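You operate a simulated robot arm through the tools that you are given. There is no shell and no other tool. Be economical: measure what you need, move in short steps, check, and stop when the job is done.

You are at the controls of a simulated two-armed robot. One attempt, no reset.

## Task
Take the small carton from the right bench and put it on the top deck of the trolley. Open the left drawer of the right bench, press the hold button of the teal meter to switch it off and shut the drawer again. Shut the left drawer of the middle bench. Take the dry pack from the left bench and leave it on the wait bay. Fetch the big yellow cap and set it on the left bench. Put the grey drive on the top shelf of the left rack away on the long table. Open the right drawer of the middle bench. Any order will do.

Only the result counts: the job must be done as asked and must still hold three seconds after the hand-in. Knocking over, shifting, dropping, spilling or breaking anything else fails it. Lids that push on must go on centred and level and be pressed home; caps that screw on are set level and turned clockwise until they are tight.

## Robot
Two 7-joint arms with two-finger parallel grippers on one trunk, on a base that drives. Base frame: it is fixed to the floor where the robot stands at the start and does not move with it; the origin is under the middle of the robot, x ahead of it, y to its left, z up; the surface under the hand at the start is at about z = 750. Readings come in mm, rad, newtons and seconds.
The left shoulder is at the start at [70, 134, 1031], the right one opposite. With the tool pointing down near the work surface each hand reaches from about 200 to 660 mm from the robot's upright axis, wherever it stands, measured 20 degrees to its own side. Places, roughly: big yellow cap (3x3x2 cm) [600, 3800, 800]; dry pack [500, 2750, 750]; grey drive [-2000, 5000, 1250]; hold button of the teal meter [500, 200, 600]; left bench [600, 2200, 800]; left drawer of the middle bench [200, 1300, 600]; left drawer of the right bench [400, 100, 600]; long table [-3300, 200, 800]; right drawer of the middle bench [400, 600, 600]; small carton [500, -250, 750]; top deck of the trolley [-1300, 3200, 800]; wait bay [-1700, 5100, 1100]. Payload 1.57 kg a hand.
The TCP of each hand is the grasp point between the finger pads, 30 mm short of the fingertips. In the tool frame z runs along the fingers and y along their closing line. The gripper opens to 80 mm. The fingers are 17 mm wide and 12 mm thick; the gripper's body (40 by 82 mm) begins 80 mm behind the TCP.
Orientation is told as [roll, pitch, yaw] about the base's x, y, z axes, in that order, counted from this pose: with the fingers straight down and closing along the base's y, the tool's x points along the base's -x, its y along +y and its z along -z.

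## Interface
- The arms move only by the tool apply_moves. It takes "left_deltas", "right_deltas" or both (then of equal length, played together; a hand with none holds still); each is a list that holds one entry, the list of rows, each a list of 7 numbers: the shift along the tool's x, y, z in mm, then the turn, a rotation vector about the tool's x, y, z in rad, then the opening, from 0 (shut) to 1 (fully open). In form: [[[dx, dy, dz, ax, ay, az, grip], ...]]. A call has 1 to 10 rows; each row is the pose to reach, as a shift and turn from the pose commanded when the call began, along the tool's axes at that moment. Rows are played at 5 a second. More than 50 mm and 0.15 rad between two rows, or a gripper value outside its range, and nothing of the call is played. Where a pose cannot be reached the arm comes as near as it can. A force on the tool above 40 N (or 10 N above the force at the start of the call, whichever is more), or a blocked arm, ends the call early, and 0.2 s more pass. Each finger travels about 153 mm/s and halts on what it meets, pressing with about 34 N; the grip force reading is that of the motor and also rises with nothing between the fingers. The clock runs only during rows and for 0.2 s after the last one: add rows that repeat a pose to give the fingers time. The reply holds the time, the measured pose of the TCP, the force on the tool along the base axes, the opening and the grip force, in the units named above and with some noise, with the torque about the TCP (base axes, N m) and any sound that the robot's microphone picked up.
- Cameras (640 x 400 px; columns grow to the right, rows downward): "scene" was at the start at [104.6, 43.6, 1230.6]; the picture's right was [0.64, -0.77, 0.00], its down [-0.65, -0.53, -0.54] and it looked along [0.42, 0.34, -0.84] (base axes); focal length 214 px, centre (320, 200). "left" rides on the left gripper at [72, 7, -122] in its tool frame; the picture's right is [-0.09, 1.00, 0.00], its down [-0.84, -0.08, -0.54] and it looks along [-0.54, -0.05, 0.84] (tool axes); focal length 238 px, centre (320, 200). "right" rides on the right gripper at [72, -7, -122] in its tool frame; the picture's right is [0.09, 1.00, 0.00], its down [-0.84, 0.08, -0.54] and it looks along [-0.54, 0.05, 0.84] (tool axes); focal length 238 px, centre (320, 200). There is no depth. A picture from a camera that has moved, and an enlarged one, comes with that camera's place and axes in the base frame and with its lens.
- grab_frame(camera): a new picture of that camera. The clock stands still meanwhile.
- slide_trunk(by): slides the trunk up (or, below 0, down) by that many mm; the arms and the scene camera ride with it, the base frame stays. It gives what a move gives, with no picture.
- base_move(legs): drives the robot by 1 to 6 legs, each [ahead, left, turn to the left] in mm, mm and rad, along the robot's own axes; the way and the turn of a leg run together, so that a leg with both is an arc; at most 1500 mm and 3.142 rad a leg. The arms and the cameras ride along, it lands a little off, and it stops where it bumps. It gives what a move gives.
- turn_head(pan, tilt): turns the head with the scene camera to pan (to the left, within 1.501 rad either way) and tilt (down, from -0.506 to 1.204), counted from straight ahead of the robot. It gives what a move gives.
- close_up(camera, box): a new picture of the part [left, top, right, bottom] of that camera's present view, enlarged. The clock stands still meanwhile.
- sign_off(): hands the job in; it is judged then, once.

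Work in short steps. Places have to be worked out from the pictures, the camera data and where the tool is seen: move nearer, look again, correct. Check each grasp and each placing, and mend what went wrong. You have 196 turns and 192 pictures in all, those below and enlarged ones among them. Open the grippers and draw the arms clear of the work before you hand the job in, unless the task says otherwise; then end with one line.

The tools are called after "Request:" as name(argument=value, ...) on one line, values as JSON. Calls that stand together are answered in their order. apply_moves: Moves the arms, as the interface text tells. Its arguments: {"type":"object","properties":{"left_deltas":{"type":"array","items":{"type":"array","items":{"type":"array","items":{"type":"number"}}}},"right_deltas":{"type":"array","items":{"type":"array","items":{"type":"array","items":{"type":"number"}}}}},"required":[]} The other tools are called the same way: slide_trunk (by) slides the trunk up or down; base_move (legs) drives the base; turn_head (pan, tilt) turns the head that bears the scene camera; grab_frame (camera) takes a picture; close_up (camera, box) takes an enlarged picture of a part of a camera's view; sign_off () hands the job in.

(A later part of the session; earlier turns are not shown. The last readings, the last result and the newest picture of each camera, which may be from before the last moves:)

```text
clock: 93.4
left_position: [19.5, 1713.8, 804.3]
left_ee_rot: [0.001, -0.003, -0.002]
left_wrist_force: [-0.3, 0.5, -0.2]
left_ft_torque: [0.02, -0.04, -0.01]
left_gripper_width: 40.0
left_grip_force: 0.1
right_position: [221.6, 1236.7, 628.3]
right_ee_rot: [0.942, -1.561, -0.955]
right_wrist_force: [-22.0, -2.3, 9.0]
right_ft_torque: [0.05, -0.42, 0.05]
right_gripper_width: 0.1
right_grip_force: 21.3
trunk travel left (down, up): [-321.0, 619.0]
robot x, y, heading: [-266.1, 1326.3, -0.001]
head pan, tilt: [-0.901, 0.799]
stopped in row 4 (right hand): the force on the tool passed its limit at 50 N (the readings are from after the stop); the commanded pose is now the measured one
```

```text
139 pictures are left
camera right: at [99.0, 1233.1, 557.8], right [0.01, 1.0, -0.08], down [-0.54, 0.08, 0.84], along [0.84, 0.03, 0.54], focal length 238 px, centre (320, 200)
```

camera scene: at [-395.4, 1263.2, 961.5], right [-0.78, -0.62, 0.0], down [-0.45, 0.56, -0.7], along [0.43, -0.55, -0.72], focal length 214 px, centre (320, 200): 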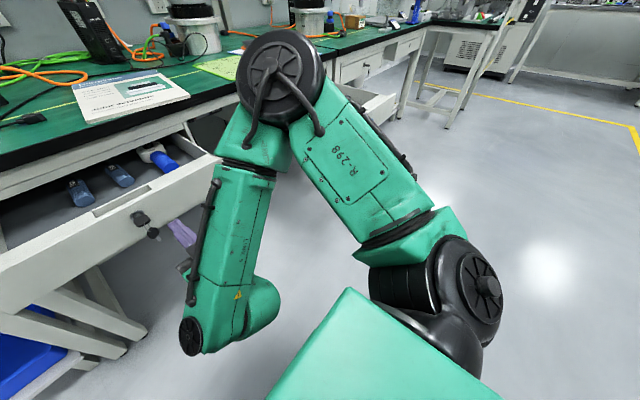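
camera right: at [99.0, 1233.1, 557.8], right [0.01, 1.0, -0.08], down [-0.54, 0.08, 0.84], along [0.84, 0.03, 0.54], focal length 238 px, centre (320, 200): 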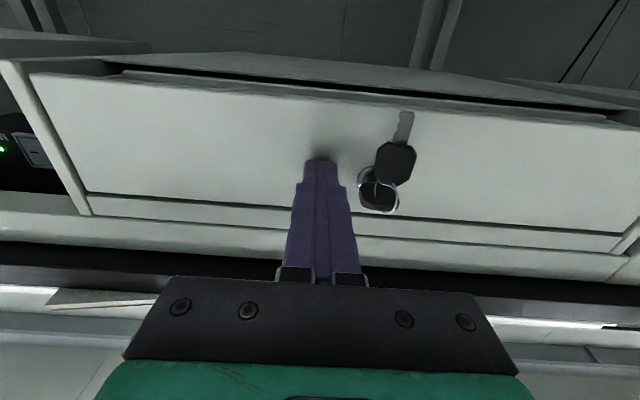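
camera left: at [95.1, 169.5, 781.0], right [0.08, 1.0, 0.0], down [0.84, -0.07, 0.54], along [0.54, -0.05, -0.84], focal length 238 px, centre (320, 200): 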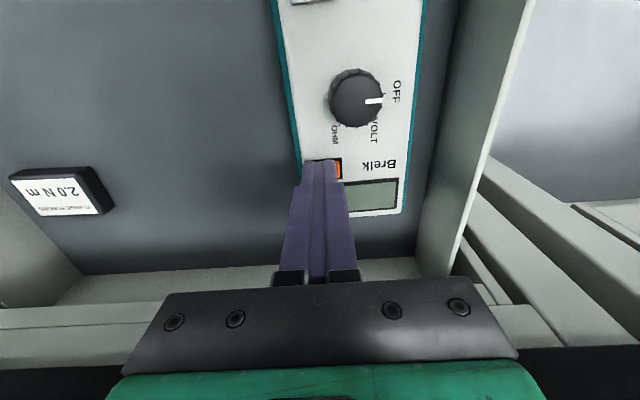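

Drawer shut (same depth as the other). Raise the trunk, back off, turn the right hand down again, and go for the carton.

Request:
base_move(legs=[[-230, 0, 0]])

Request:
slide_trunk(by=300)

Request:
apply_moves(right_deltas=[[[0, 0, 0, 0, 0.15, 0, 1], [0, 0, 0, 0, 0.3, 0, 1], [0, 0, 0, 0, 0.45, 0, 1], [0, 0, 0, 0, 0.6, 0, 1], [0, 0, 0, 0, 0.75, 0, 1], [0, 0, 0, 0, 0.9, 0, 1], [0, 0, 0, 0, 1.05, 0, 1], [0, 0, 0, 0, 1.2, 0, 1], [0, 0, 0, 0, 1.35, 0, 1], [0, 0, 0, 0, 1.5, 0, 1]]])

Request:
base_move(legs=[[0, -1350, 0]])

Request:
turn_head(pan=0.0, tilt=0.6)

Request:
grab_frame(camera="scene")

```text
clock: 95.1
left_position: [-207.6, 1713.9, 803.3]
left_ee_rot: [-0.002, -0.001, -0.007]
left_wrist_force: [0.7, -0.8, 0.2]
left_ft_torque: [-0.02, -0.01, -0.01]
left_gripper_width: 39.9
left_grip_force: 0.0
right_position: [-8.8, 1237.0, 626.5]
right_ee_rot: [0.584, -1.558, -0.601]
right_wrist_force: [0.1, -0.1, 1.2]
right_ft_torque: [0.01, 0.0, 0.0]
right_gripper_width: 0.0
right_grip_force: 21.8
trunk travel left (down, up): [-321.0, 619.0]
robot x, y, heading: [-499.6, 1328.1, -0.006]
head pan, tilt: [-0.901, 0.799]
```

```text
clock: 98.1
left_position: [-207.7, 1713.8, 1101.7]
left_ee_rot: [0.0, 0.0, -0.005]
left_wrist_force: [0.1, -0.6, -0.3]
left_ft_torque: [0.01, -0.01, -0.03]
left_gripper_width: 40.1
left_grip_force: 0.1
right_position: [-7.3, 1236.8, 926.6]
right_ee_rot: [0.558, -1.556, -0.574]
right_wrist_force: [-0.1, 0.3, 0.2]
right_ft_torque: [0.01, 0.01, 0.0]
right_gripper_width: 0.0
right_grip_force: 21.4
trunk travel left (down, up): [-621.0, 319.0]
robot x, y, heading: [-497.2, 1326.7, -0.006]
head pan, tilt: [-0.901, 0.799]
```

```text
clock: 100.3
left_position: [-206.0, 1714.6, 1101.0]
left_ee_rot: [-0.002, 0.002, -0.005]
left_wrist_force: [-0.1, -0.1, 0.0]
left_ft_torque: [0.01, 0.0, -0.02]
left_gripper_width: 40.2
left_grip_force: 0.1
right_position: [-7.1, 1236.8, 925.0]
right_ee_rot: [0.009, -0.054, -0.015]
right_wrist_force: [-0.1, 0.0, -0.1]
right_ft_torque: [0.02, 0.0, 0.01]
right_gripper_width: 80.0
right_grip_force: 0.0
trunk travel left (down, up): [-621.0, 319.0]
robot x, y, heading: [-498.8, 1327.7, -0.005]
head pan, tilt: [-0.901, 0.799]
```

```text
clock: 107.2
left_position: [-204.9, 333.2, 1102.9]
left_ee_rot: [0.0, 0.0, 0.028]
left_wrist_force: [0.1, 0.3, -1.1]
left_ft_torque: [-0.01, 0.0, 0.02]
left_gripper_width: 40.2
left_grip_force: 0.1
right_position: [9.6, -138.7, 926.3]
right_ee_rot: [0.007, -0.057, 0.017]
right_wrist_force: [0.0, 0.9, -0.3]
right_ft_torque: [0.04, 0.01, 0.01]
right_gripper_width: 80.0
right_grip_force: 0.1
trunk travel left (down, up): [-621.0, 319.0]
robot x, y, heading: [-482.9, -59.1, 0.027]
head pan, tilt: [-0.901, 0.799]
```

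```text
clock: 108.5
left_position: [-204.8, 332.7, 1102.7]
left_ee_rot: [-0.001, 0.001, 0.028]
left_wrist_force: [-0.1, -0.6, -0.2]
left_ft_torque: [0.0, 0.0, 0.02]
left_gripper_width: 39.8
left_grip_force: 0.0
right_position: [11.6, -138.0, 925.2]
right_ee_rot: [0.009, -0.057, 0.015]
right_wrist_force: [0.0, 0.1, 0.2]
right_ft_torque: [0.01, 0.02, -0.01]
right_gripper_width: 80.2
right_grip_force: 0.1
trunk travel left (down, up): [-621.0, 319.0]
robot x, y, heading: [-484.8, -58.9, 0.027]
head pan, tilt: [0.0, 0.6]
```

```text
138 pictures are left
camera scene: at [-343.7, -60.2, 1278.4], right [0.03, -1.0, 0.0], down [-0.56, -0.02, -0.82], along [0.82, 0.02, -0.57], focal length 214 px, centre (320, 200)
```

scene: 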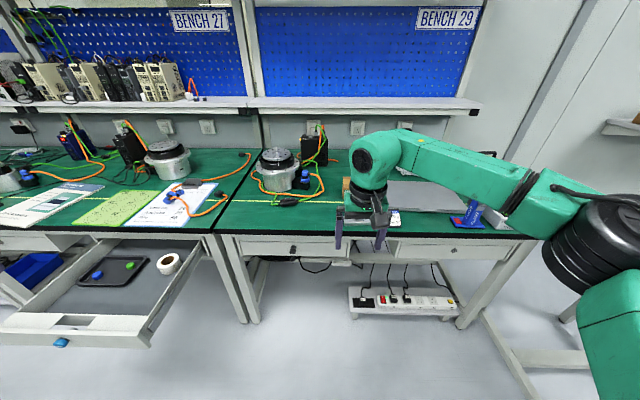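

Drive forward so the right hand hovers over the carton (472,-175).

Request:
base_move(legs=[[0, 0, -0.026], [460, 0, 0]])

Request:
apply_moves(right_deltas=[[[0, 0, 0, 0, 0.055, 0, 1]]])

Request:
grab_frame(camera="right")

```text
clock: 111.7
left_position: [287.5, 321.3, 1102.2]
left_ee_rot: [-0.001, 0.001, -0.009]
left_wrist_force: [-0.9, -0.8, -0.1]
left_ft_torque: [0.02, 0.03, -0.01]
left_gripper_width: 40.1
left_grip_force: 0.0
right_position: [485.0, -159.3, 925.4]
right_ee_rot: [0.008, -0.059, -0.021]
right_wrist_force: [-0.6, -0.1, 0.4]
right_ft_torque: [-0.04, -0.01, -0.02]
right_gripper_width: 80.2
right_grip_force: 0.0
trunk travel left (down, up): [-621.0, 319.0]
robot x, y, heading: [-5.9, -64.2, -0.012]
head pan, tilt: [0.0, 0.6]
```

```text
clock: 112.0
left_position: [287.3, 320.3, 1100.7]
left_ee_rot: [0.0, 0.003, -0.008]
left_wrist_force: [-0.3, 0.1, 0.1]
left_ft_torque: [0.02, 0.0, -0.04]
left_gripper_width: 39.9
left_grip_force: 0.1
right_position: [484.2, -158.6, 925.0]
right_ee_rot: [0.007, -0.003, -0.02]
right_wrist_force: [0.0, 0.6, 0.3]
right_ft_torque: [-0.03, 0.03, 0.0]
right_gripper_width: 79.9
right_grip_force: 0.0
trunk travel left (down, up): [-621.0, 319.0]
robot x, y, heading: [-4.9, -62.0, -0.01]
head pan, tilt: [0.0, 0.6]
```

```text
137 pictures are left
camera right: at [411.8, -164.0, 1046.8], right [-0.07, 1.0, 0.01], down [0.84, 0.06, 0.54], along [0.54, 0.05, -0.84], focal length 238 px, centre (320, 200)
```

right: 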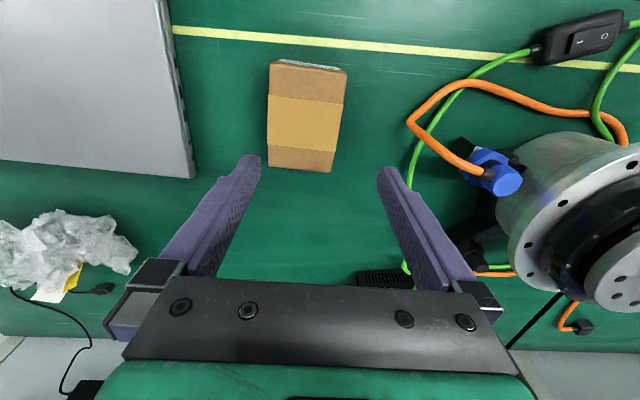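

Check carton height/size with a scene close-up.

Request:
turn_head(pan=-0.2, tilt=0.9)

Request:
grab_frame(camera="scene")

Request:
close_up(camera="right", box=[230, 40, 400, 190])

```text
clock: 112.8
left_position: [288.1, 320.1, 1102.1]
left_ee_rot: [0.0, -0.001, -0.009]
left_wrist_force: [0.0, -0.1, 0.5]
left_ft_torque: [-0.03, -0.01, 0.0]
left_gripper_width: 39.9
left_grip_force: 0.0
right_position: [484.6, -158.7, 924.8]
right_ee_rot: [0.008, -0.005, -0.021]
right_wrist_force: [0.0, -0.3, 0.0]
right_ft_torque: [-0.04, 0.0, 0.0]
right_gripper_width: 79.9
right_grip_force: 0.1
trunk travel left (down, up): [-621.0, 319.0]
robot x, y, heading: [-5.3, -64.2, -0.01]
head pan, tilt: [-0.201, 0.901]
```

```text
136 pictures are left
camera scene: at [119.6, -81.8, 1253.7], right [-0.21, -0.98, 0.0], down [-0.77, 0.16, -0.62], along [0.61, -0.13, -0.78], focal length 214 px, centre (320, 200)
```

scene: 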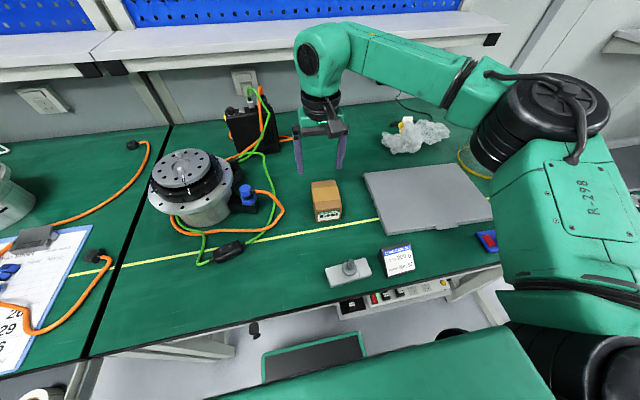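

```text
2.67 times, centred on (315, 115) of right
camera zoom: at [411.7, -164.1, 1046.7], right [-0.07, 1.0, 0.01], down [0.84, 0.06, 0.55], along [0.54, 0.05, -0.84], focal length 636 px, centre (333, 427)
```

zoom: 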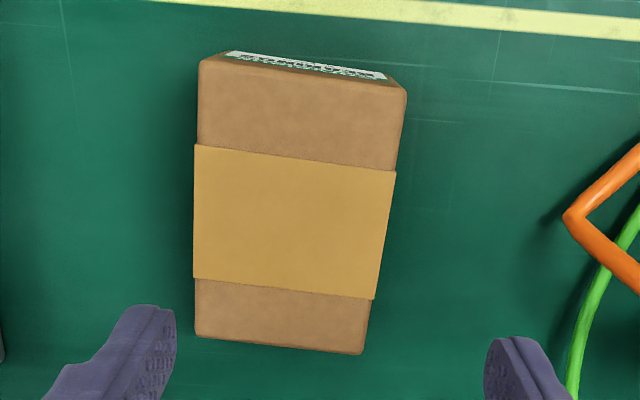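

Request:
close_up(camera="scene", box=[290, 160, 370, 240])

```text
5.00 times, centred on (330, 200) of scene
camera zoom: at [119.6, -81.8, 1253.7], right [-0.21, -0.98, 0.0], down [-0.77, 0.16, -0.62], along [0.61, -0.13, -0.78], focal length 1072 px, centre (270, 200)
```

zoom: 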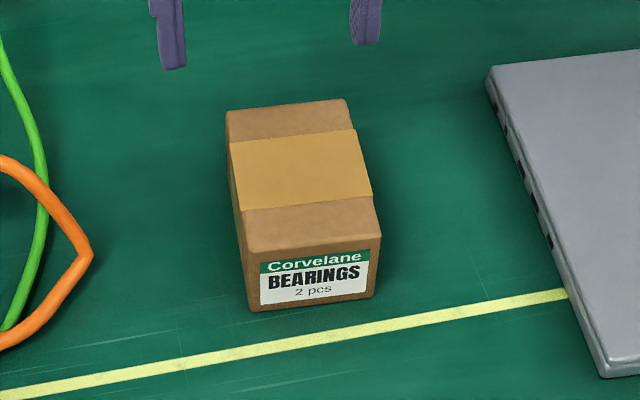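

Carton ≈ 67×97×55 mm, centre (476,-172), top ≈812, yaw ≈-0.045. Align and lower to just above, then look.

Request:
apply_moves(right_deltas=[[[5, -7, 25, 0, 0, 0.025, 1], [8.5, -13.5, 50, 0, 0, 0.025, 1]]])

Request:
grab_frame(camera="right")

```text
clock: 113.5
left_position: [288.9, 321.1, 1101.4]
left_ee_rot: [0.0, 0.002, -0.01]
left_wrist_force: [-0.7, 1.1, -0.3]
left_ft_torque: [0.03, 0.01, -0.01]
left_gripper_width: 40.0
left_grip_force: 0.1
right_position: [479.8, -172.3, 875.5]
right_ee_rot: [0.008, -0.004, -0.046]
right_wrist_force: [-0.1, 0.4, -0.5]
right_ft_torque: [0.0, 0.03, -0.01]
right_gripper_width: 80.1
right_grip_force: 0.1
trunk travel left (down, up): [-621.0, 319.0]
robot x, y, heading: [-4.7, -63.5, -0.014]
head pan, tilt: [-0.201, 0.901]
```

```text
133 pictures are left
camera right: at [405.8, -176.1, 997.0], right [-0.05, 1.0, 0.01], down [0.84, 0.03, 0.55], along [0.54, 0.03, -0.84], focal length 238 px, centre (320, 200)
```

right: 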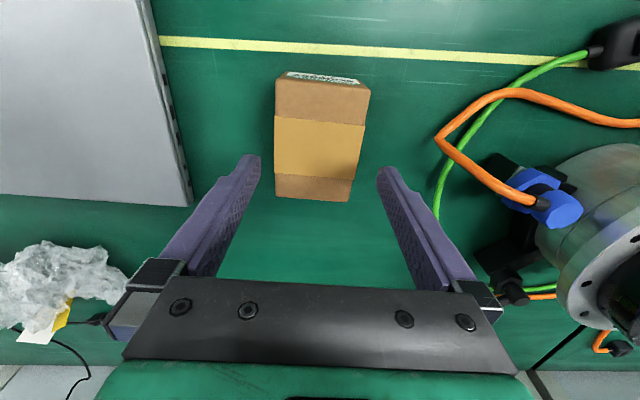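

Alignment good; shift 2.5 mm and descend, then close.

Request:
apply_moves(right_deltas=[[[4, -2.5, 20, 0, 0, 0, 1], [4, -2.5, 45, 0, 0, 0, 1], [4, -2.5, 65, 0, 0, 0, 1], [4, -2.5, 80, 0, 0, 0, 1]]])

Request:
grab_frame(camera="right")

```text
clock: 114.5
left_position: [288.6, 321.1, 1102.2]
left_ee_rot: [0.0, 0.001, -0.008]
left_wrist_force: [0.2, 0.8, -1.0]
left_ft_torque: [-0.01, -0.02, -0.01]
left_gripper_width: 40.0
left_grip_force: 0.1
right_position: [472.5, -170.7, 795.0]
right_ee_rot: [0.008, -0.003, -0.045]
right_wrist_force: [-0.2, 0.4, -0.8]
right_ft_torque: [-0.02, 0.01, 0.03]
right_gripper_width: 79.9
right_grip_force: 0.1
trunk travel left (down, up): [-621.0, 319.0]
robot x, y, heading: [-3.8, -66.3, -0.01]
head pan, tilt: [-0.201, 0.901]
```

```text
132 pictures are left
camera right: at [399.4, -175.5, 916.7], right [-0.05, 1.0, 0.01], down [0.84, 0.03, 0.55], along [0.54, 0.03, -0.84], focal length 238 px, centre (320, 200)
```

right: 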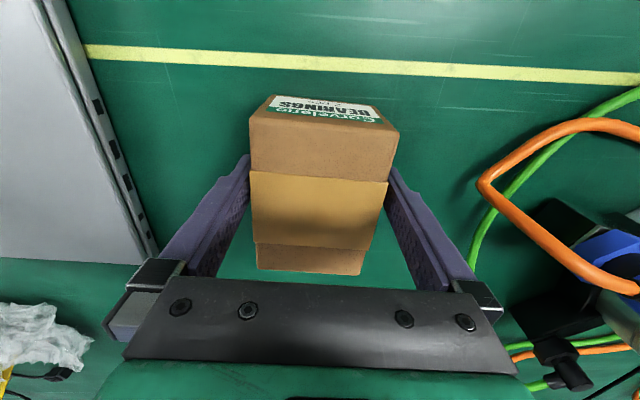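

Fingers straddle it with no contact. Close and lift.

Request:
apply_moves(right_deltas=[[[0, 0, 0, 0, 0, 0, 0.7], [0, 0, 0, 0, 0, 0, 0.5], [0, 0, 0, 0, 0, 0, 0.5], [0, 0, -20, 0, 0, 0, 0.5], [0, 0, -60, 0, 0, 0, 0.5], [0, 0, -100, 0, 0, 0, 0.5]]])

Request:
grab_frame(camera="right")

```text
clock: 115.8
left_position: [287.5, 320.3, 1103.3]
left_ee_rot: [-0.003, 0.0, -0.011]
left_wrist_force: [-0.5, -0.2, 0.7]
left_ft_torque: [-0.01, -0.02, -0.04]
left_gripper_width: 39.9
left_grip_force: 0.1
right_position: [474.8, -171.3, 897.9]
right_ee_rot: [0.006, 0.0, -0.044]
right_wrist_force: [0.0, 0.6, -1.6]
right_ft_torque: [-0.01, 0.04, 0.0]
right_gripper_width: 69.9
right_grip_force: 34.3
trunk travel left (down, up): [-621.0, 319.0]
robot x, y, heading: [-6.2, -61.0, -0.012]
head pan, tilt: [-0.201, 0.901]
```

```text
131 pictures are left
camera right: at [400.5, -175.6, 1019.6], right [-0.05, 1.0, 0.01], down [0.84, 0.04, 0.54], along [0.54, 0.03, -0.84], focal length 238 px, centre (320, 200)
```

right: 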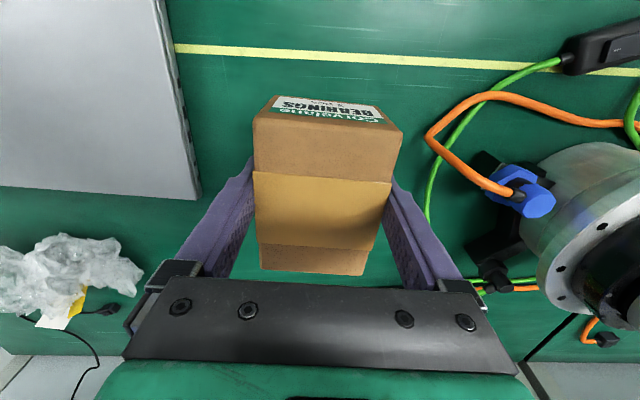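

Carton held. Back off and travel left toward the left bench.

Request:
base_move(legs=[[-600, 0, 0.012], [0, 1200, 0], [0, 1200, 0]])

Request:
turn_head(pan=0.4, tilt=0.5)

Request:
grab_frame(camera="scene")

Request:
turn_head(pan=1.45, tilt=0.3)

Request:
grab_frame(camera="scene")

```text
clock: 130.8
left_position: [-251.8, 2736.5, 1102.4]
left_ee_rot: [-0.001, 0.0, -0.054]
left_wrist_force: [-0.6, -0.1, -0.1]
left_ft_torque: [-0.05, 0.0, -0.04]
left_gripper_width: 39.8
left_grip_force: 0.1
right_position: [-87.6, 2235.2, 897.2]
right_ee_rot: [0.009, -0.003, -0.093]
right_wrist_force: [0.3, 0.4, -2.0]
right_ft_torque: [0.02, 0.01, -0.01]
right_gripper_width: 69.8
right_grip_force: 34.1
trunk travel left (down, up): [-621.0, 319.0]
robot x, y, heading: [-559.1, 2365.9, -0.05]
head pan, tilt: [-0.201, 0.901]
```

```text
clock: 131.8
left_position: [-251.1, 2737.2, 1102.3]
left_ee_rot: [-0.002, 0.0, -0.055]
left_wrist_force: [-0.1, -0.1, 0.2]
left_ft_torque: [-0.02, -0.02, -0.01]
left_gripper_width: 40.0
left_grip_force: 0.0
right_position: [-88.4, 2236.7, 897.1]
right_ee_rot: [0.009, -0.002, -0.093]
right_wrist_force: [0.6, 0.4, -2.2]
right_ft_torque: [-0.02, 0.03, -0.01]
right_gripper_width: 69.6
right_grip_force: 33.8
trunk travel left (down, up): [-621.0, 319.0]
robot x, y, heading: [-558.2, 2367.3, -0.054]
head pan, tilt: [0.4, 0.499]
```

```text
130 pictures are left
camera scene: at [-424.8, 2391.8, 1287.4], right [0.34, -0.94, 0.0], down [-0.45, -0.16, -0.88], along [0.83, 0.3, -0.48], focal length 214 px, centre (320, 200)
```

scene: 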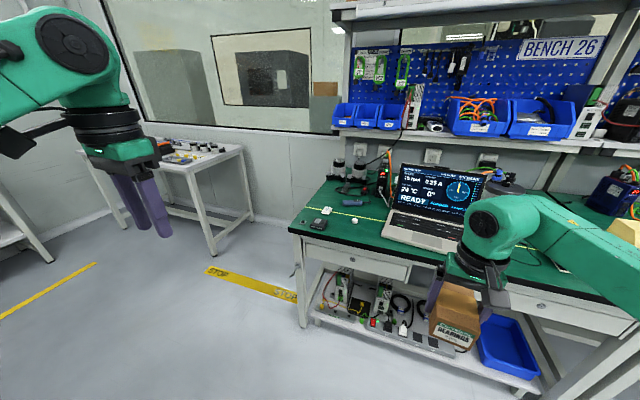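

```text
clock: 133.1
left_position: [-250.7, 2735.8, 1102.8]
left_ee_rot: [0.0, 0.0, -0.057]
left_wrist_force: [0.6, -0.5, -0.3]
left_ft_torque: [0.0, -0.01, 0.0]
left_gripper_width: 40.1
left_grip_force: 0.1
right_position: [-87.3, 2236.1, 898.0]
right_ee_rot: [0.008, -0.002, -0.091]
right_wrist_force: [0.6, -0.2, -2.1]
right_ft_torque: [0.03, 0.01, 0.02]
right_gripper_width: 69.6
right_grip_force: 33.5
trunk travel left (down, up): [-621.0, 319.0]
robot x, y, heading: [-560.0, 2364.3, -0.057]
head pan, tilt: [1.45, 0.3]
```

```text
129 pictures are left
camera scene: at [-494.0, 2453.1, 1305.9], right [0.98, -0.18, 0.0], down [-0.05, -0.29, -0.96], along [0.17, 0.94, -0.3], focal length 214 px, centre (320, 200)
```

scene: 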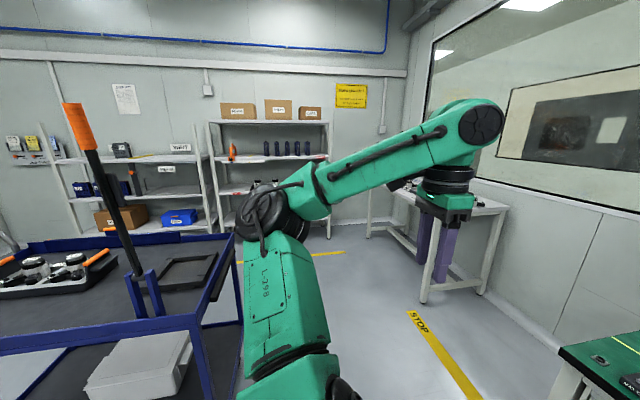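

Close-ups of the left bench's left end, the side table with the caps, and the trolley/racks.

Request:
turn_head(pan=0.55, tilt=0.45)

Request:
close_up(camera="scene", box=[330, 140, 550, 290])

Request:
close_up(camera="scene", box=[150, 120, 310, 230])

```text
clock: 134.2
left_position: [-251.7, 2736.9, 1103.1]
left_ee_rot: [-0.001, 0.0, -0.053]
left_wrist_force: [-0.6, 0.2, -0.7]
left_ft_torque: [-0.03, -0.05, 0.0]
left_gripper_width: 40.0
left_grip_force: 0.1
right_position: [-88.0, 2235.4, 897.1]
right_ee_rot: [0.009, -0.003, -0.093]
right_wrist_force: [0.1, -0.3, -2.5]
right_ft_torque: [0.0, 0.03, -0.01]
right_gripper_width: 69.3
right_grip_force: 33.7
trunk travel left (down, up): [-621.0, 319.0]
robot x, y, heading: [-560.6, 2366.2, -0.052]
head pan, tilt: [0.55, 0.45]
```

```text
2.67 times, centred on (440, 215) of scene
camera zoom: at [-429.6, 2404.9, 1291.9], right [0.47, -0.88, 0.0], down [-0.38, -0.21, -0.9], along [0.79, 0.43, -0.44], focal length 572 px, centre (0, 160)
```

zoom: 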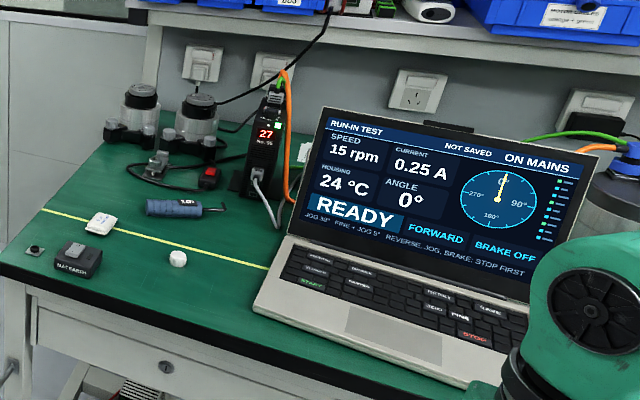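

```text
3.64 times, centred on (230, 175) of scene
camera zoom: at [-429.6, 2404.9, 1291.9], right [0.47, -0.88, 0.0], down [-0.38, -0.21, -0.9], along [0.79, 0.43, -0.44], focal length 780 px, centre (647, 291)
```

zoom: 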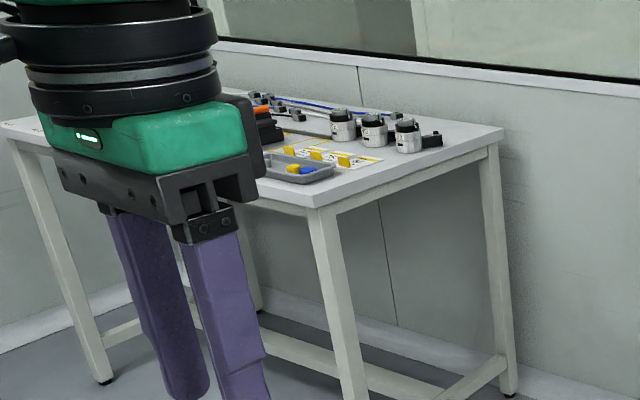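

Dry pack (white packet) ≈(395,2655); caps tray ≈(629,3813) on the side table whose front edge is at x≈560. Drive: forward, then left past the trolley, then look.

Request:
base_move(legs=[[330, 0, 0.054], [0, 1250, 0]])

Request:
turn_head(pan=0.1, tilt=0.5)

Request:
grab_frame(camera="scene")

```text
clock: 142.3
left_position: [88.5, 3986.7, 1102.9]
left_ee_rot: [-0.001, 0.0, -0.032]
left_wrist_force: [-0.4, -0.2, 0.0]
left_ft_torque: [-0.02, 0.0, -0.01]
left_gripper_width: 39.9
left_grip_force: 0.1
right_position: [264.0, 3490.6, 898.1]
right_ee_rot: [0.009, -0.003, -0.07]
right_wrist_force: [0.0, 0.7, -2.2]
right_ft_torque: [-0.05, 0.03, -0.02]
right_gripper_width: 69.5
right_grip_force: 34.2
trunk travel left (down, up): [-621.0, 319.0]
robot x, y, heading: [-213.2, 3608.8, -0.029]
head pan, tilt: [0.55, 0.45]
```

```text
clock: 143.2
left_position: [88.3, 3987.8, 1103.1]
left_ee_rot: [0.0, 0.002, -0.034]
left_wrist_force: [0.2, 0.1, -0.4]
left_ft_torque: [-0.01, -0.02, 0.0]
left_gripper_width: 39.9
left_grip_force: 0.0
right_position: [262.9, 3490.4, 897.8]
right_ee_rot: [0.009, 0.0, -0.07]
right_wrist_force: [-0.5, -0.5, -2.6]
right_ft_torque: [0.05, 0.01, -0.01]
right_gripper_width: 69.7
right_grip_force: 34.5
trunk travel left (down, up): [-621.0, 319.0]
robot x, y, heading: [-212.6, 3610.0, -0.033]
head pan, tilt: [0.099, 0.499]
```

```text
126 pictures are left
camera scene: at [-71.2, 3612.2, 1287.4], right [0.07, -1.0, 0.0], down [-0.48, -0.03, -0.88], along [0.88, 0.06, -0.48], focal length 214 px, centre (320, 200)
```

scene: 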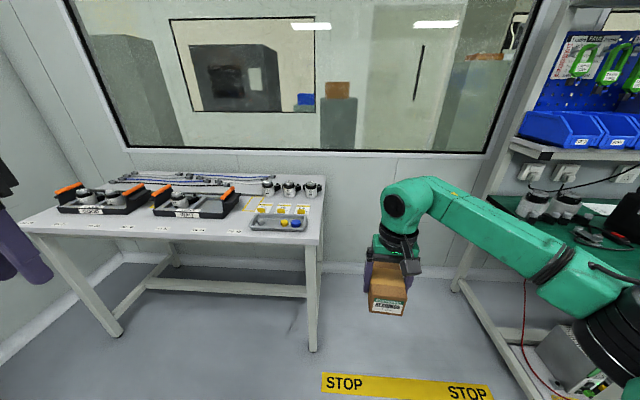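

Request:
close_up(camera="scene", box=[220, 165, 330, 245])

```text
5.00 times, centred on (275, 205) of scene
camera zoom: at [-71.2, 3612.2, 1287.4], right [0.07, -1.0, 0.0], down [-0.48, -0.03, -0.88], along [0.88, 0.06, -0.48], focal length 1072 px, centre (545, 175)
```

zoom: 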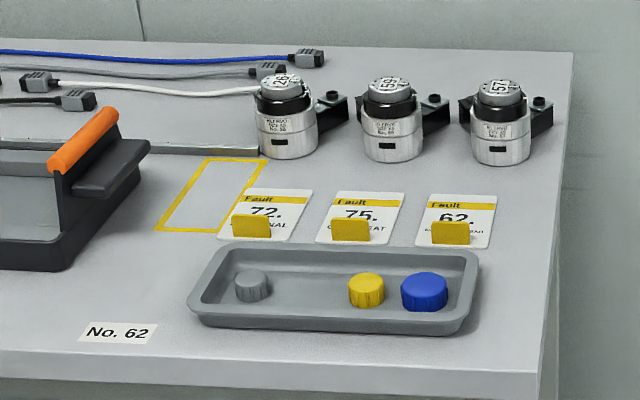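

The yellow cap (≈28 mm) is at about (610,3799,810), beside a blue one 45 mm to its right. Drive nearer and bring the left hand over it, rotated 45°.

Request:
base_move(legs=[[0, 0, 0.03], [340, 80, 0]])

Request:
apply_moves(left_deltas=[[[-20, -35, 0, 0, 0, 0.15, 0.75], [-40, -70, 15, 0, 0, 0.3, 0.75], [-60, -105, 30, 0, 0, 0.45, 0.75], [-80, -140, 45, 0, 0, 0.6, 0.75], [-100, -175, 60, 0, 0, 0.75, 0.75], [-120, -210, 75, 0, 0, 0.785, 0.75], [-140, -245, 90, 0, 0, 0.785, 0.75]]])

Request:
grab_frame(camera="left")

```text
clock: 145.8
left_position: [408.3, 4071.2, 1103.6]
left_ee_rot: [0.001, 0.001, -0.006]
left_wrist_force: [0.2, 0.0, -0.6]
left_ft_torque: [-0.01, 0.0, 0.0]
left_gripper_width: 39.8
left_grip_force: 0.2
right_position: [596.3, 3581.0, 898.5]
right_ee_rot: [0.008, -0.003, -0.044]
right_wrist_force: [-0.1, -0.5, -1.1]
right_ft_torque: [0.0, 0.01, 0.04]
right_gripper_width: 69.8
right_grip_force: 33.5
trunk travel left (down, up): [-621.0, 319.0]
robot x, y, heading: [117.0, 3687.6, -0.004]
head pan, tilt: [0.099, 0.499]
```

```text
clock: 147.4
left_position: [553.5, 3825.1, 1011.8]
left_ee_rot: [-0.002, 0.002, -0.791]
left_wrist_force: [0.0, 0.5, -0.5]
left_ft_torque: [-0.01, 0.03, -0.03]
left_gripper_width: 60.1
left_grip_force: 0.0
right_position: [597.2, 3579.2, 897.2]
right_ee_rot: [0.01, -0.002, -0.043]
right_wrist_force: [0.2, 1.1, -2.8]
right_ft_torque: [0.01, 0.05, 0.0]
right_gripper_width: 69.9
right_grip_force: 34.0
trunk travel left (down, up): [-621.0, 319.0]
robot x, y, heading: [116.6, 3686.3, -0.009]
head pan, tilt: [0.099, 0.499]
```

```text
124 pictures are left
camera left: at [506.6, 3880.6, 1132.7], right [0.77, 0.63, 0.0], down [0.53, -0.65, 0.54], along [0.34, -0.42, -0.84], focal length 238 px, centre (320, 200)
```

left: 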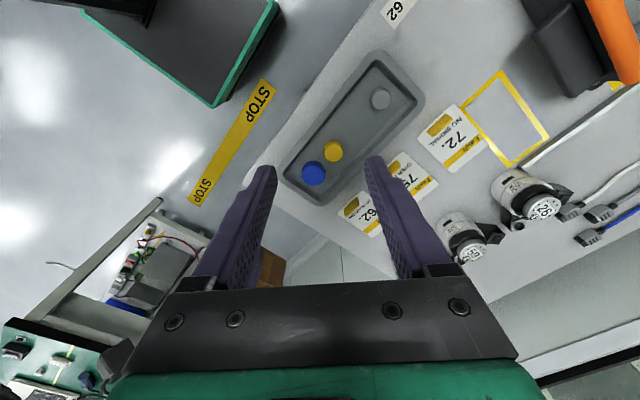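

Cap at ≈(600,3796). Move over it and down to tips at ~850.

Request:
apply_moves(left_deltas=[[[-20, 4, 30, 0, 0, 0, 0.75], [-40, 8, 65, 0, 0, 0, 0.75], [-53, 12, 105, 0, 0, 0, 0.75], [-53, 12, 130, 0, 0, 0, 0.75]]])

Request:
grab_frame(camera="left")

```text
clock: 148.4
left_position: [593.9, 3797.4, 883.2]
left_ee_rot: [0.0, 0.0, -0.79]
left_wrist_force: [-0.5, 0.8, -0.5]
left_ft_torque: [-0.01, 0.02, -0.02]
left_gripper_width: 60.1
left_grip_force: 0.1
right_position: [595.8, 3581.7, 898.7]
right_ee_rot: [0.01, -0.002, -0.044]
right_wrist_force: [-0.2, -0.7, -1.7]
right_ft_torque: [0.0, 0.05, -0.01]
right_gripper_width: 69.7
right_grip_force: 34.0
trunk travel left (down, up): [-621.0, 319.0]
robot x, y, heading: [112.7, 3684.9, 0.001]
head pan, tilt: [0.099, 0.499]
```

```text
123 pictures are left
camera left: at [548.3, 3852.4, 1004.2], right [0.77, 0.64, 0.0], down [0.53, -0.65, 0.54], along [0.34, -0.42, -0.84], focal length 238 px, centre (320, 200)
```

left: 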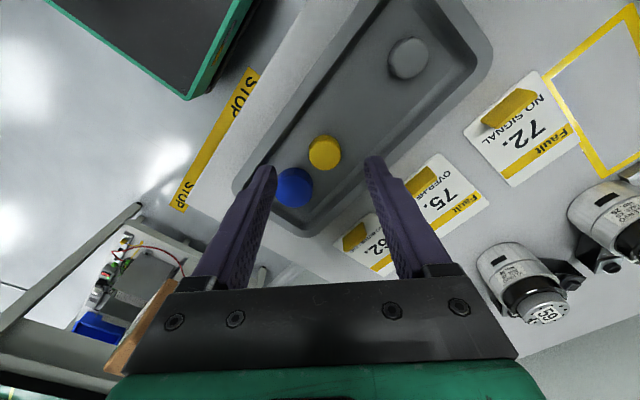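

Centre over the cap and descend until tips ≈800.

Request:
apply_moves(left_deltas=[[[-4, 3, 20, 0, 0, 0, 0.7], [-4, 3, 40, 0, 0, 0, 0.7], [-4, 3, 48, 0, 0, 0, 0.7], [-4, 3, 54, 0, 0, 0, 0.7]]])

Request:
grab_frame(camera="left")

```text
clock: 149.4
left_position: [599.9, 3798.3, 833.4]
left_ee_rot: [0.009, -0.015, -0.79]
left_wrist_force: [3.3, 3.4, 40.0]
left_ft_torque: [-0.52, 0.72, -0.04]
left_gripper_width: 54.3
left_grip_force: 0.0
right_position: [592.1, 3580.4, 899.4]
right_ee_rot: [0.009, -0.008, -0.043]
right_wrist_force: [0.5, 0.9, -2.1]
right_ft_torque: [0.03, 0.03, 0.0]
right_gripper_width: 69.7
right_grip_force: 33.8
trunk travel left (down, up): [-621.0, 319.0]
robot x, y, heading: [116.9, 3683.9, -0.006]
head pan, tilt: [0.099, 0.499]
```

```text
122 pictures are left
camera left: at [551.0, 3853.0, 953.7], right [0.77, 0.64, 0.01], down [0.53, -0.65, 0.55], along [0.36, -0.42, -0.83], focal length 238 px, centre (320, 200)
```

left: 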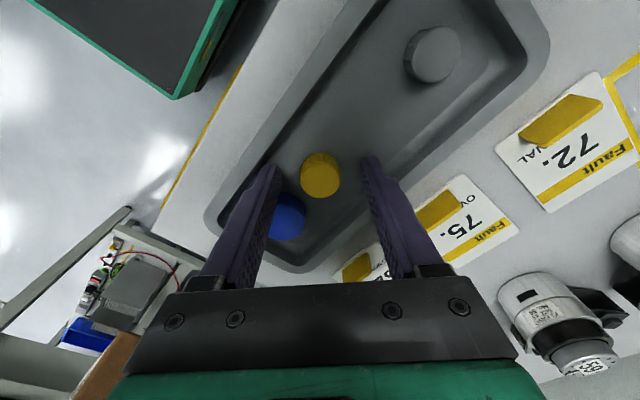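

Tips touched (z≈803, tray floor or wall). Raise 5 mm, close gently.

Request:
apply_moves(left_deltas=[[[0, 0, -6, 0, 0, 0, 0.68], [0, 0, -6, 0, 0, 0, 0.5], [0, 0, -6, 0, 0, 0, 0.35], [0, 0, -6, 0, 0, 0, 0.2], [0, 0, -6, 0, 0, 0, 0.2]]])

Request:
grab_frame(camera="left")

```text
clock: 150.6
left_position: [595.0, 3797.2, 833.5]
left_ee_rot: [-0.002, 0.0, -0.792]
left_wrist_force: [-5.2, -1.4, 17.8]
left_ft_torque: [-0.07, 0.12, 0.0]
left_gripper_width: 24.7
left_grip_force: 34.5
right_position: [591.8, 3580.4, 898.5]
right_ee_rot: [0.009, -0.006, -0.043]
right_wrist_force: [-0.6, 0.1, -1.2]
right_ft_torque: [0.02, 0.04, 0.0]
right_gripper_width: 69.6
right_grip_force: 33.3
trunk travel left (down, up): [-621.0, 319.0]
robot x, y, heading: [115.5, 3688.1, -0.008]
head pan, tilt: [0.099, 0.499]
```

```text
121 pictures are left
camera left: at [549.8, 3851.6, 954.8], right [0.77, 0.63, 0.0], down [0.53, -0.65, 0.54], along [0.34, -0.42, -0.84], focal length 238 px, centre (320, 200)
```

left: 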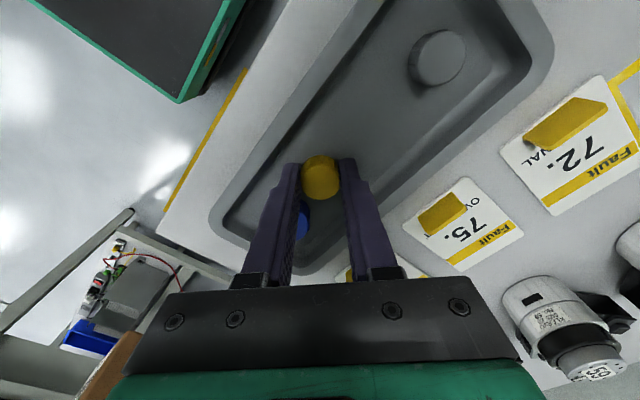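

Gripped (24.7 mm). Lift and verify.

Request:
apply_moves(left_deltas=[[[0, 0, -15, 0, 0, 0, 0.2], [0, 0, -50, 0, 0, 0, 0.2], [0, 0, -95, 0, 0, 0, 0.2]]])

Request:
grab_frame(camera="left")

```text
clock: 151.4
left_position: [597.1, 3793.1, 927.5]
left_ee_rot: [-0.001, 0.004, -0.789]
left_wrist_force: [0.8, 0.4, -0.3]
left_ft_torque: [0.03, 0.01, 0.0]
left_gripper_width: 24.4
left_grip_force: 34.2
right_position: [596.4, 3581.0, 897.0]
right_ee_rot: [0.008, -0.001, -0.042]
right_wrist_force: [-0.3, -0.5, -2.0]
right_ft_torque: [0.0, -0.01, -0.02]
right_gripper_width: 69.9
right_grip_force: 34.5
trunk travel left (down, up): [-621.0, 319.0]
robot x, y, heading: [114.9, 3687.2, -0.005]
head pan, tilt: [0.099, 0.499]
```

```text
120 pictures are left
camera left: at [551.0, 3849.0, 1049.7], right [0.77, 0.64, 0.0], down [0.53, -0.65, 0.54], along [0.34, -0.42, -0.84], focal length 238 px, centre (320, 200)
```

left: 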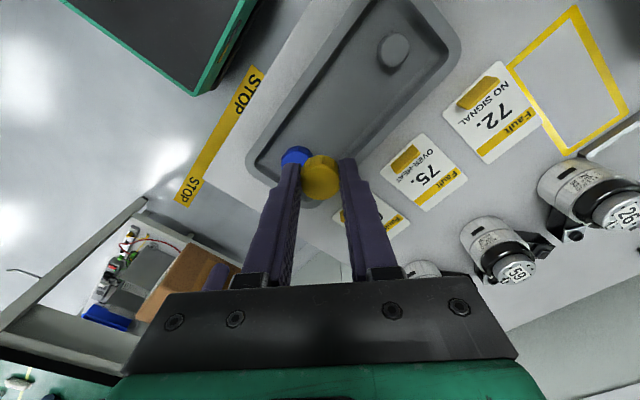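

Cap held, blue one untouched. Drive back to the left bench.

Request:
base_move(legs=[[-350, 0, 0.005], [0, -1120, 0]])

Request:
turn_head(pan=0.2, tilt=0.75)

Request:
grab_frame(camera="scene")

Request:
grab_frame(camera="left")

```text
clock: 158.8
left_position: [228.7, 2717.0, 927.4]
left_ee_rot: [-0.002, -0.001, -0.802]
left_wrist_force: [-0.6, 0.6, -0.7]
left_ft_torque: [0.0, 0.04, 0.02]
left_gripper_width: 24.5
left_grip_force: 33.9
right_position: [227.1, 2504.8, 898.1]
right_ee_rot: [0.009, -0.002, -0.054]
right_wrist_force: [0.0, 0.6, -2.7]
right_ft_torque: [0.01, 0.02, 0.0]
right_gripper_width: 69.6
right_grip_force: 34.6
trunk travel left (down, up): [-621.0, 319.0]
robot x, y, heading: [-252.6, 2617.1, -0.018]
head pan, tilt: [0.099, 0.499]
```

```text
clock: 159.6
left_position: [230.3, 2717.5, 928.1]
left_ee_rot: [0.001, 0.0, -0.801]
left_wrist_force: [0.7, 0.3, 0.1]
left_ft_torque: [-0.05, 0.0, 0.0]
left_gripper_width: 24.5
left_grip_force: 33.6
right_position: [227.2, 2505.4, 897.2]
right_ee_rot: [0.006, -0.001, -0.054]
right_wrist_force: [0.2, -0.3, -1.6]
right_ft_torque: [0.0, -0.01, 0.01]
right_gripper_width: 69.8
right_grip_force: 33.7
trunk travel left (down, up): [-621.0, 319.0]
robot x, y, heading: [-249.5, 2614.0, -0.016]
head pan, tilt: [0.201, 0.75]
```

```text
119 pictures are left
camera scene: at [-118.9, 2629.0, 1265.5], right [0.18, -0.98, 0.0], down [-0.67, -0.12, -0.73], along [0.72, 0.13, -0.68], focal length 214 px, centre (320, 200)
```

scene: 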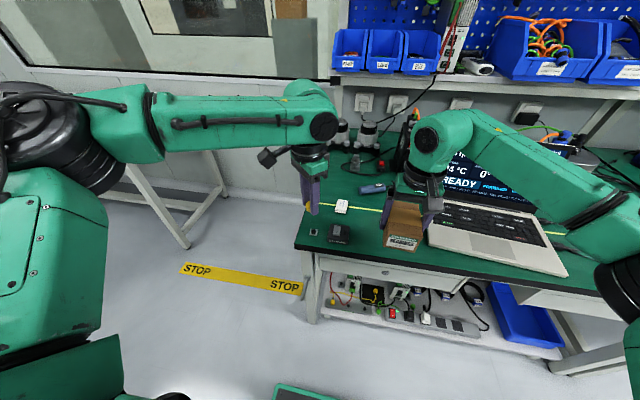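

```text
118 pictures are left
camera left: at [184.7, 2773.7, 1049.5], right [0.78, 0.63, 0.0], down [0.53, -0.65, 0.54], along [0.34, -0.42, -0.84], focal length 238 px, centre (320, 200)
```

left: 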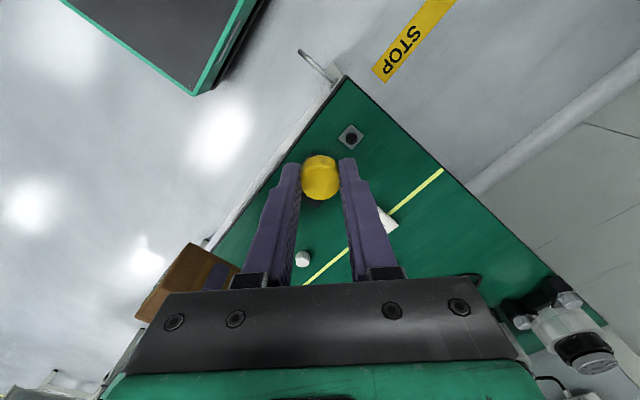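

Free spot for the cap: about (335,2690) between the button box, dry pack and black box. Drive 106 forward and look with the left camera.

Request:
base_move(legs=[[106, 0, 0.01]])

Request:
grab_frame(camera="left")

```text
clock: 160.8
left_position: [332.9, 2722.9, 929.8]
left_ee_rot: [0.0, 0.001, -0.789]
left_wrist_force: [-0.2, -1.0, 0.6]
left_ft_torque: [0.0, 0.0, 0.01]
left_gripper_width: 24.4
left_grip_force: 33.7
right_position: [331.9, 2508.9, 897.2]
right_ee_rot: [0.008, 0.0, -0.044]
right_wrist_force: [-0.3, 0.2, -2.2]
right_ft_torque: [-0.01, 0.04, -0.02]
right_gripper_width: 69.9
right_grip_force: 33.8
trunk travel left (down, up): [-621.0, 319.0]
robot x, y, heading: [-147.5, 2618.7, -0.003]
head pan, tilt: [0.201, 0.75]
```

```text
117 pictures are left
camera left: at [286.6, 2777.5, 1049.7], right [0.77, 0.64, 0.0], down [0.53, -0.65, 0.54], along [0.34, -0.42, -0.84], focal length 238 px, centre (320, 200)
```

left: 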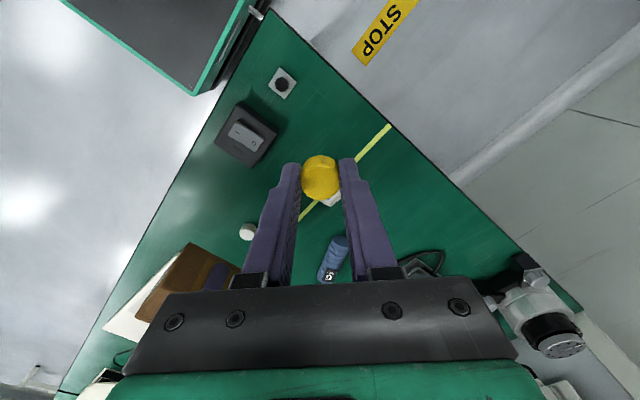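

Move to (335,2692) and lower the cap.

Request:
apply_moves(left_deltas=[[[-23, -20, 30, 0, 0, 0, 0.2], [-23, -20, 70, 0, 0, 0, 0.2], [-23, -20, 110, 0, 0, 0, 0.2], [-23, -20, 126, 0, 0, 0, 0.2]]])

Request:
grab_frame(camera="left")

```text
clock: 161.8
left_position: [315.3, 2713.0, 811.4]
left_ee_rot: [-0.002, -0.001, -0.789]
left_wrist_force: [-0.2, -0.2, 0.0]
left_ft_torque: [0.01, 0.02, -0.01]
left_gripper_width: 24.3
left_grip_force: 33.9
left hand out of reach, approached as far as the arm can: row 1, 2, 3, 4
right_position: [331.2, 2508.4, 897.4]
right_ee_rot: [0.007, -0.002, -0.041]
right_wrist_force: [-0.2, 0.1, -1.5]
right_ft_torque: [0.01, 0.02, 0.0]
right_gripper_width: 69.7
right_grip_force: 33.5
trunk travel left (down, up): [-621.0, 319.0]
robot x, y, heading: [-149.3, 2614.8, -0.0]
head pan, tilt: [0.201, 0.75]
```

```text
116 pictures are left
camera left: at [268.5, 2769.9, 933.1], right [0.77, 0.64, 0.0], down [0.53, -0.65, 0.54], along [0.35, -0.42, -0.84], focal length 238 px, centre (320, 200)
```

left: 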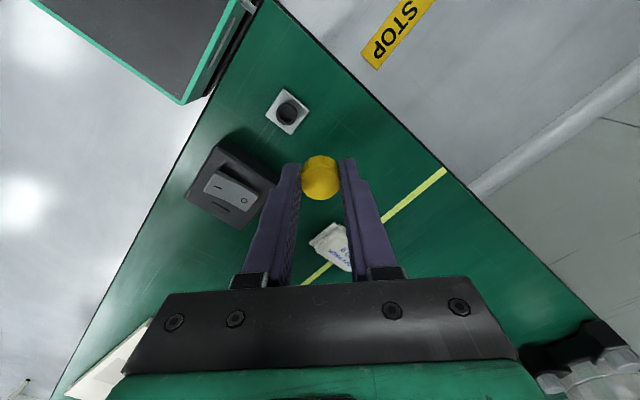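

Shift the base slightly instead (15 forward, 20 right), then lower.

Request:
base_move(legs=[[18, -20, 0]])

Request:
grab_frame(camera="left")

```text
clock: 162.6
left_position: [332.4, 2696.2, 812.3]
left_ee_rot: [0.0, -0.003, -0.789]
left_wrist_force: [-0.7, -0.6, -0.4]
left_ft_torque: [-0.01, -0.06, 0.01]
left_gripper_width: 24.3
left_grip_force: 34.1
right_position: [348.6, 2492.0, 899.4]
right_ee_rot: [0.007, -0.002, -0.04]
right_wrist_force: [0.7, -0.4, 0.0]
right_ft_torque: [-0.01, 0.03, -0.01]
right_gripper_width: 69.8
right_grip_force: 34.4
trunk travel left (down, up): [-621.0, 319.0]
robot x, y, heading: [-129.6, 2593.7, -0.01]
head pan, tilt: [0.201, 0.75]
```

```text
115 pictures are left
camera left: at [285.2, 2751.7, 933.7], right [0.77, 0.64, 0.0], down [0.53, -0.65, 0.54], along [0.35, -0.42, -0.84], focal length 238 px, centre (320, 200)
```

left: 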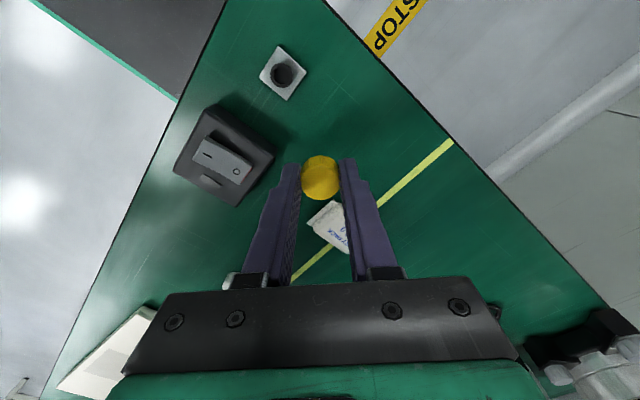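

Clear all around. Lower slowly until contact.

Request:
apply_moves(left_deltas=[[[0, 0, 12, 0, 0, 0, 0.2], [0, 0, 18, 0, 0, 0, 0.2], [0, 0, 21, 0, 0, 0, 0.2], [0, 0, 24, 0, 0, 0, 0.2], [0, 0, 26, 0, 0, 0, 0.2]]])

```text
clock: 163.8
left_position: [328.5, 2701.6, 790.5]
left_ee_rot: [-0.001, -0.002, -0.788]
left_wrist_force: [-0.8, -0.9, -0.5]
left_ft_torque: [0.01, 0.01, 0.01]
left_gripper_width: 24.5
left_grip_force: 33.9
left hand out of reach, approached as far as the arm can: row 1, 2, 3, 4, 5
right_position: [349.4, 2489.7, 897.7]
right_ee_rot: [0.008, -0.002, -0.04]
right_wrist_force: [0.4, -0.5, -3.2]
right_ft_torque: [0.01, 0.03, -0.02]
right_gripper_width: 69.5
right_grip_force: 34.1
trunk travel left (down, up): [-621.0, 319.0]
robot x, y, heading: [-128.5, 2597.9, -0.005]
head pan, tilt: [0.201, 0.75]
```

Use the trunk for the last millimetres.

Request:
slide_trunk(by=-3)

Request:
close_up(camera="left", box=[240, 100, 400, 260])

```text
clock: 164.3
left_position: [328.6, 2702.3, 786.5]
left_ee_rot: [-0.001, -0.001, -0.791]
left_wrist_force: [-0.2, 0.1, 1.0]
left_ft_torque: [0.01, 0.01, 0.01]
left_gripper_width: 24.6
left_grip_force: 34.1
right_position: [350.0, 2490.8, 894.2]
right_ee_rot: [0.008, -0.001, -0.041]
right_wrist_force: [0.3, 0.4, -2.4]
right_ft_torque: [0.0, 0.03, 0.01]
right_gripper_width: 69.8
right_grip_force: 34.7
trunk travel left (down, up): [-618.0, 322.0]
robot x, y, heading: [-129.9, 2594.8, -0.009]
head pan, tilt: [0.201, 0.75]
```

```text
2.50 times, centred on (320, 180) of left
camera zoom: at [281.5, 2757.5, 907.9], right [0.77, 0.64, 0.0], down [0.53, -0.65, 0.54], along [0.35, -0.42, -0.84], focal length 596 px, centre (320, 250)
```

zoom: 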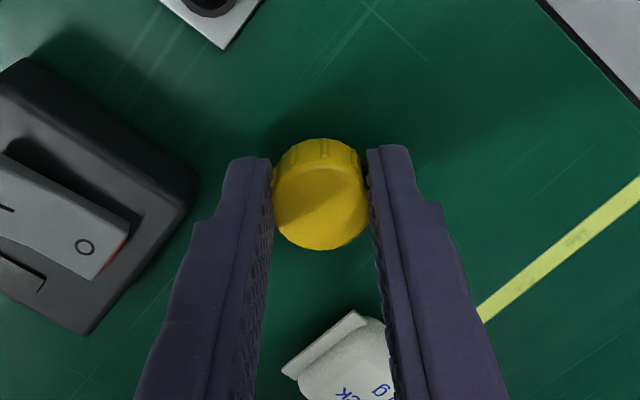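

Request:
slide_trunk(by=-3)

Request:
slide_trunk(by=-2)

```text
clock: 164.8
left_position: [327.8, 2702.6, 784.3]
left_ee_rot: [0.0, -0.001, -0.789]
left_wrist_force: [-0.6, 0.7, -0.7]
left_ft_torque: [0.0, -0.03, -0.02]
left_gripper_width: 24.3
left_grip_force: 34.3
right_position: [350.6, 2489.3, 892.0]
right_ee_rot: [0.008, -0.001, -0.04]
right_wrist_force: [0.4, -0.3, -1.1]
right_ft_torque: [0.01, -0.02, -0.01]
right_gripper_width: 69.6
right_grip_force: 34.1
trunk travel left (down, up): [-615.0, 325.0]
robot x, y, heading: [-131.8, 2596.1, -0.0]
head pan, tilt: [0.201, 0.75]
```

```text
clock: 165.3
left_position: [328.2, 2701.8, 782.3]
left_ee_rot: [-0.003, 0.0, -0.788]
left_wrist_force: [-0.1, -0.7, 0.5]
left_ft_torque: [-0.02, 0.0, -0.02]
left_gripper_width: 24.3
left_grip_force: 33.7
right_position: [349.1, 2490.6, 889.6]
right_ee_rot: [0.008, -0.003, -0.039]
right_wrist_force: [0.3, -0.6, -3.0]
right_ft_torque: [-0.01, 0.03, -0.01]
right_gripper_width: 69.6
right_grip_force: 33.4
trunk travel left (down, up): [-613.0, 327.0]
robot x, y, heading: [-127.0, 2591.9, -0.007]
head pan, tilt: [0.201, 0.75]
```

Request:
slide_trunk(by=-2)

Request:
slide_trunk(by=-2)

```text
clock: 165.9
left_position: [327.3, 2701.8, 780.7]
left_ee_rot: [-0.002, -0.001, -0.79]
left_wrist_force: [0.5, -0.4, -0.1]
left_ft_torque: [-0.03, -0.01, 0.0]
left_gripper_width: 24.3
left_grip_force: 33.8
right_position: [349.0, 2490.5, 887.9]
right_ee_rot: [0.01, 0.0, -0.04]
right_wrist_force: [1.1, 0.0, -2.5]
right_ft_torque: [-0.05, 0.01, 0.02]
right_gripper_width: 69.8
right_grip_force: 33.6
trunk travel left (down, up): [-611.0, 329.0]
robot x, y, heading: [-128.5, 2595.6, -0.007]
head pan, tilt: [0.201, 0.75]
```

```text
clock: 166.4
left_position: [327.2, 2703.1, 780.9]
left_ee_rot: [0.003, -0.006, -0.79]
left_wrist_force: [1.4, 2.5, 12.2]
left_ft_torque: [0.02, 0.21, -0.1]
left_gripper_width: 24.4
left_grip_force: 34.0
right_position: [347.9, 2489.6, 885.4]
right_ee_rot: [0.008, -0.005, -0.041]
right_wrist_force: [1.0, 0.3, -2.1]
right_ft_torque: [-0.02, 0.01, -0.02]
right_gripper_width: 69.7
right_grip_force: 34.0
trunk travel left (down, up): [-609.0, 331.0]
robot x, y, heading: [-127.9, 2591.9, -0.005]
head pan, tilt: [0.201, 0.75]
```

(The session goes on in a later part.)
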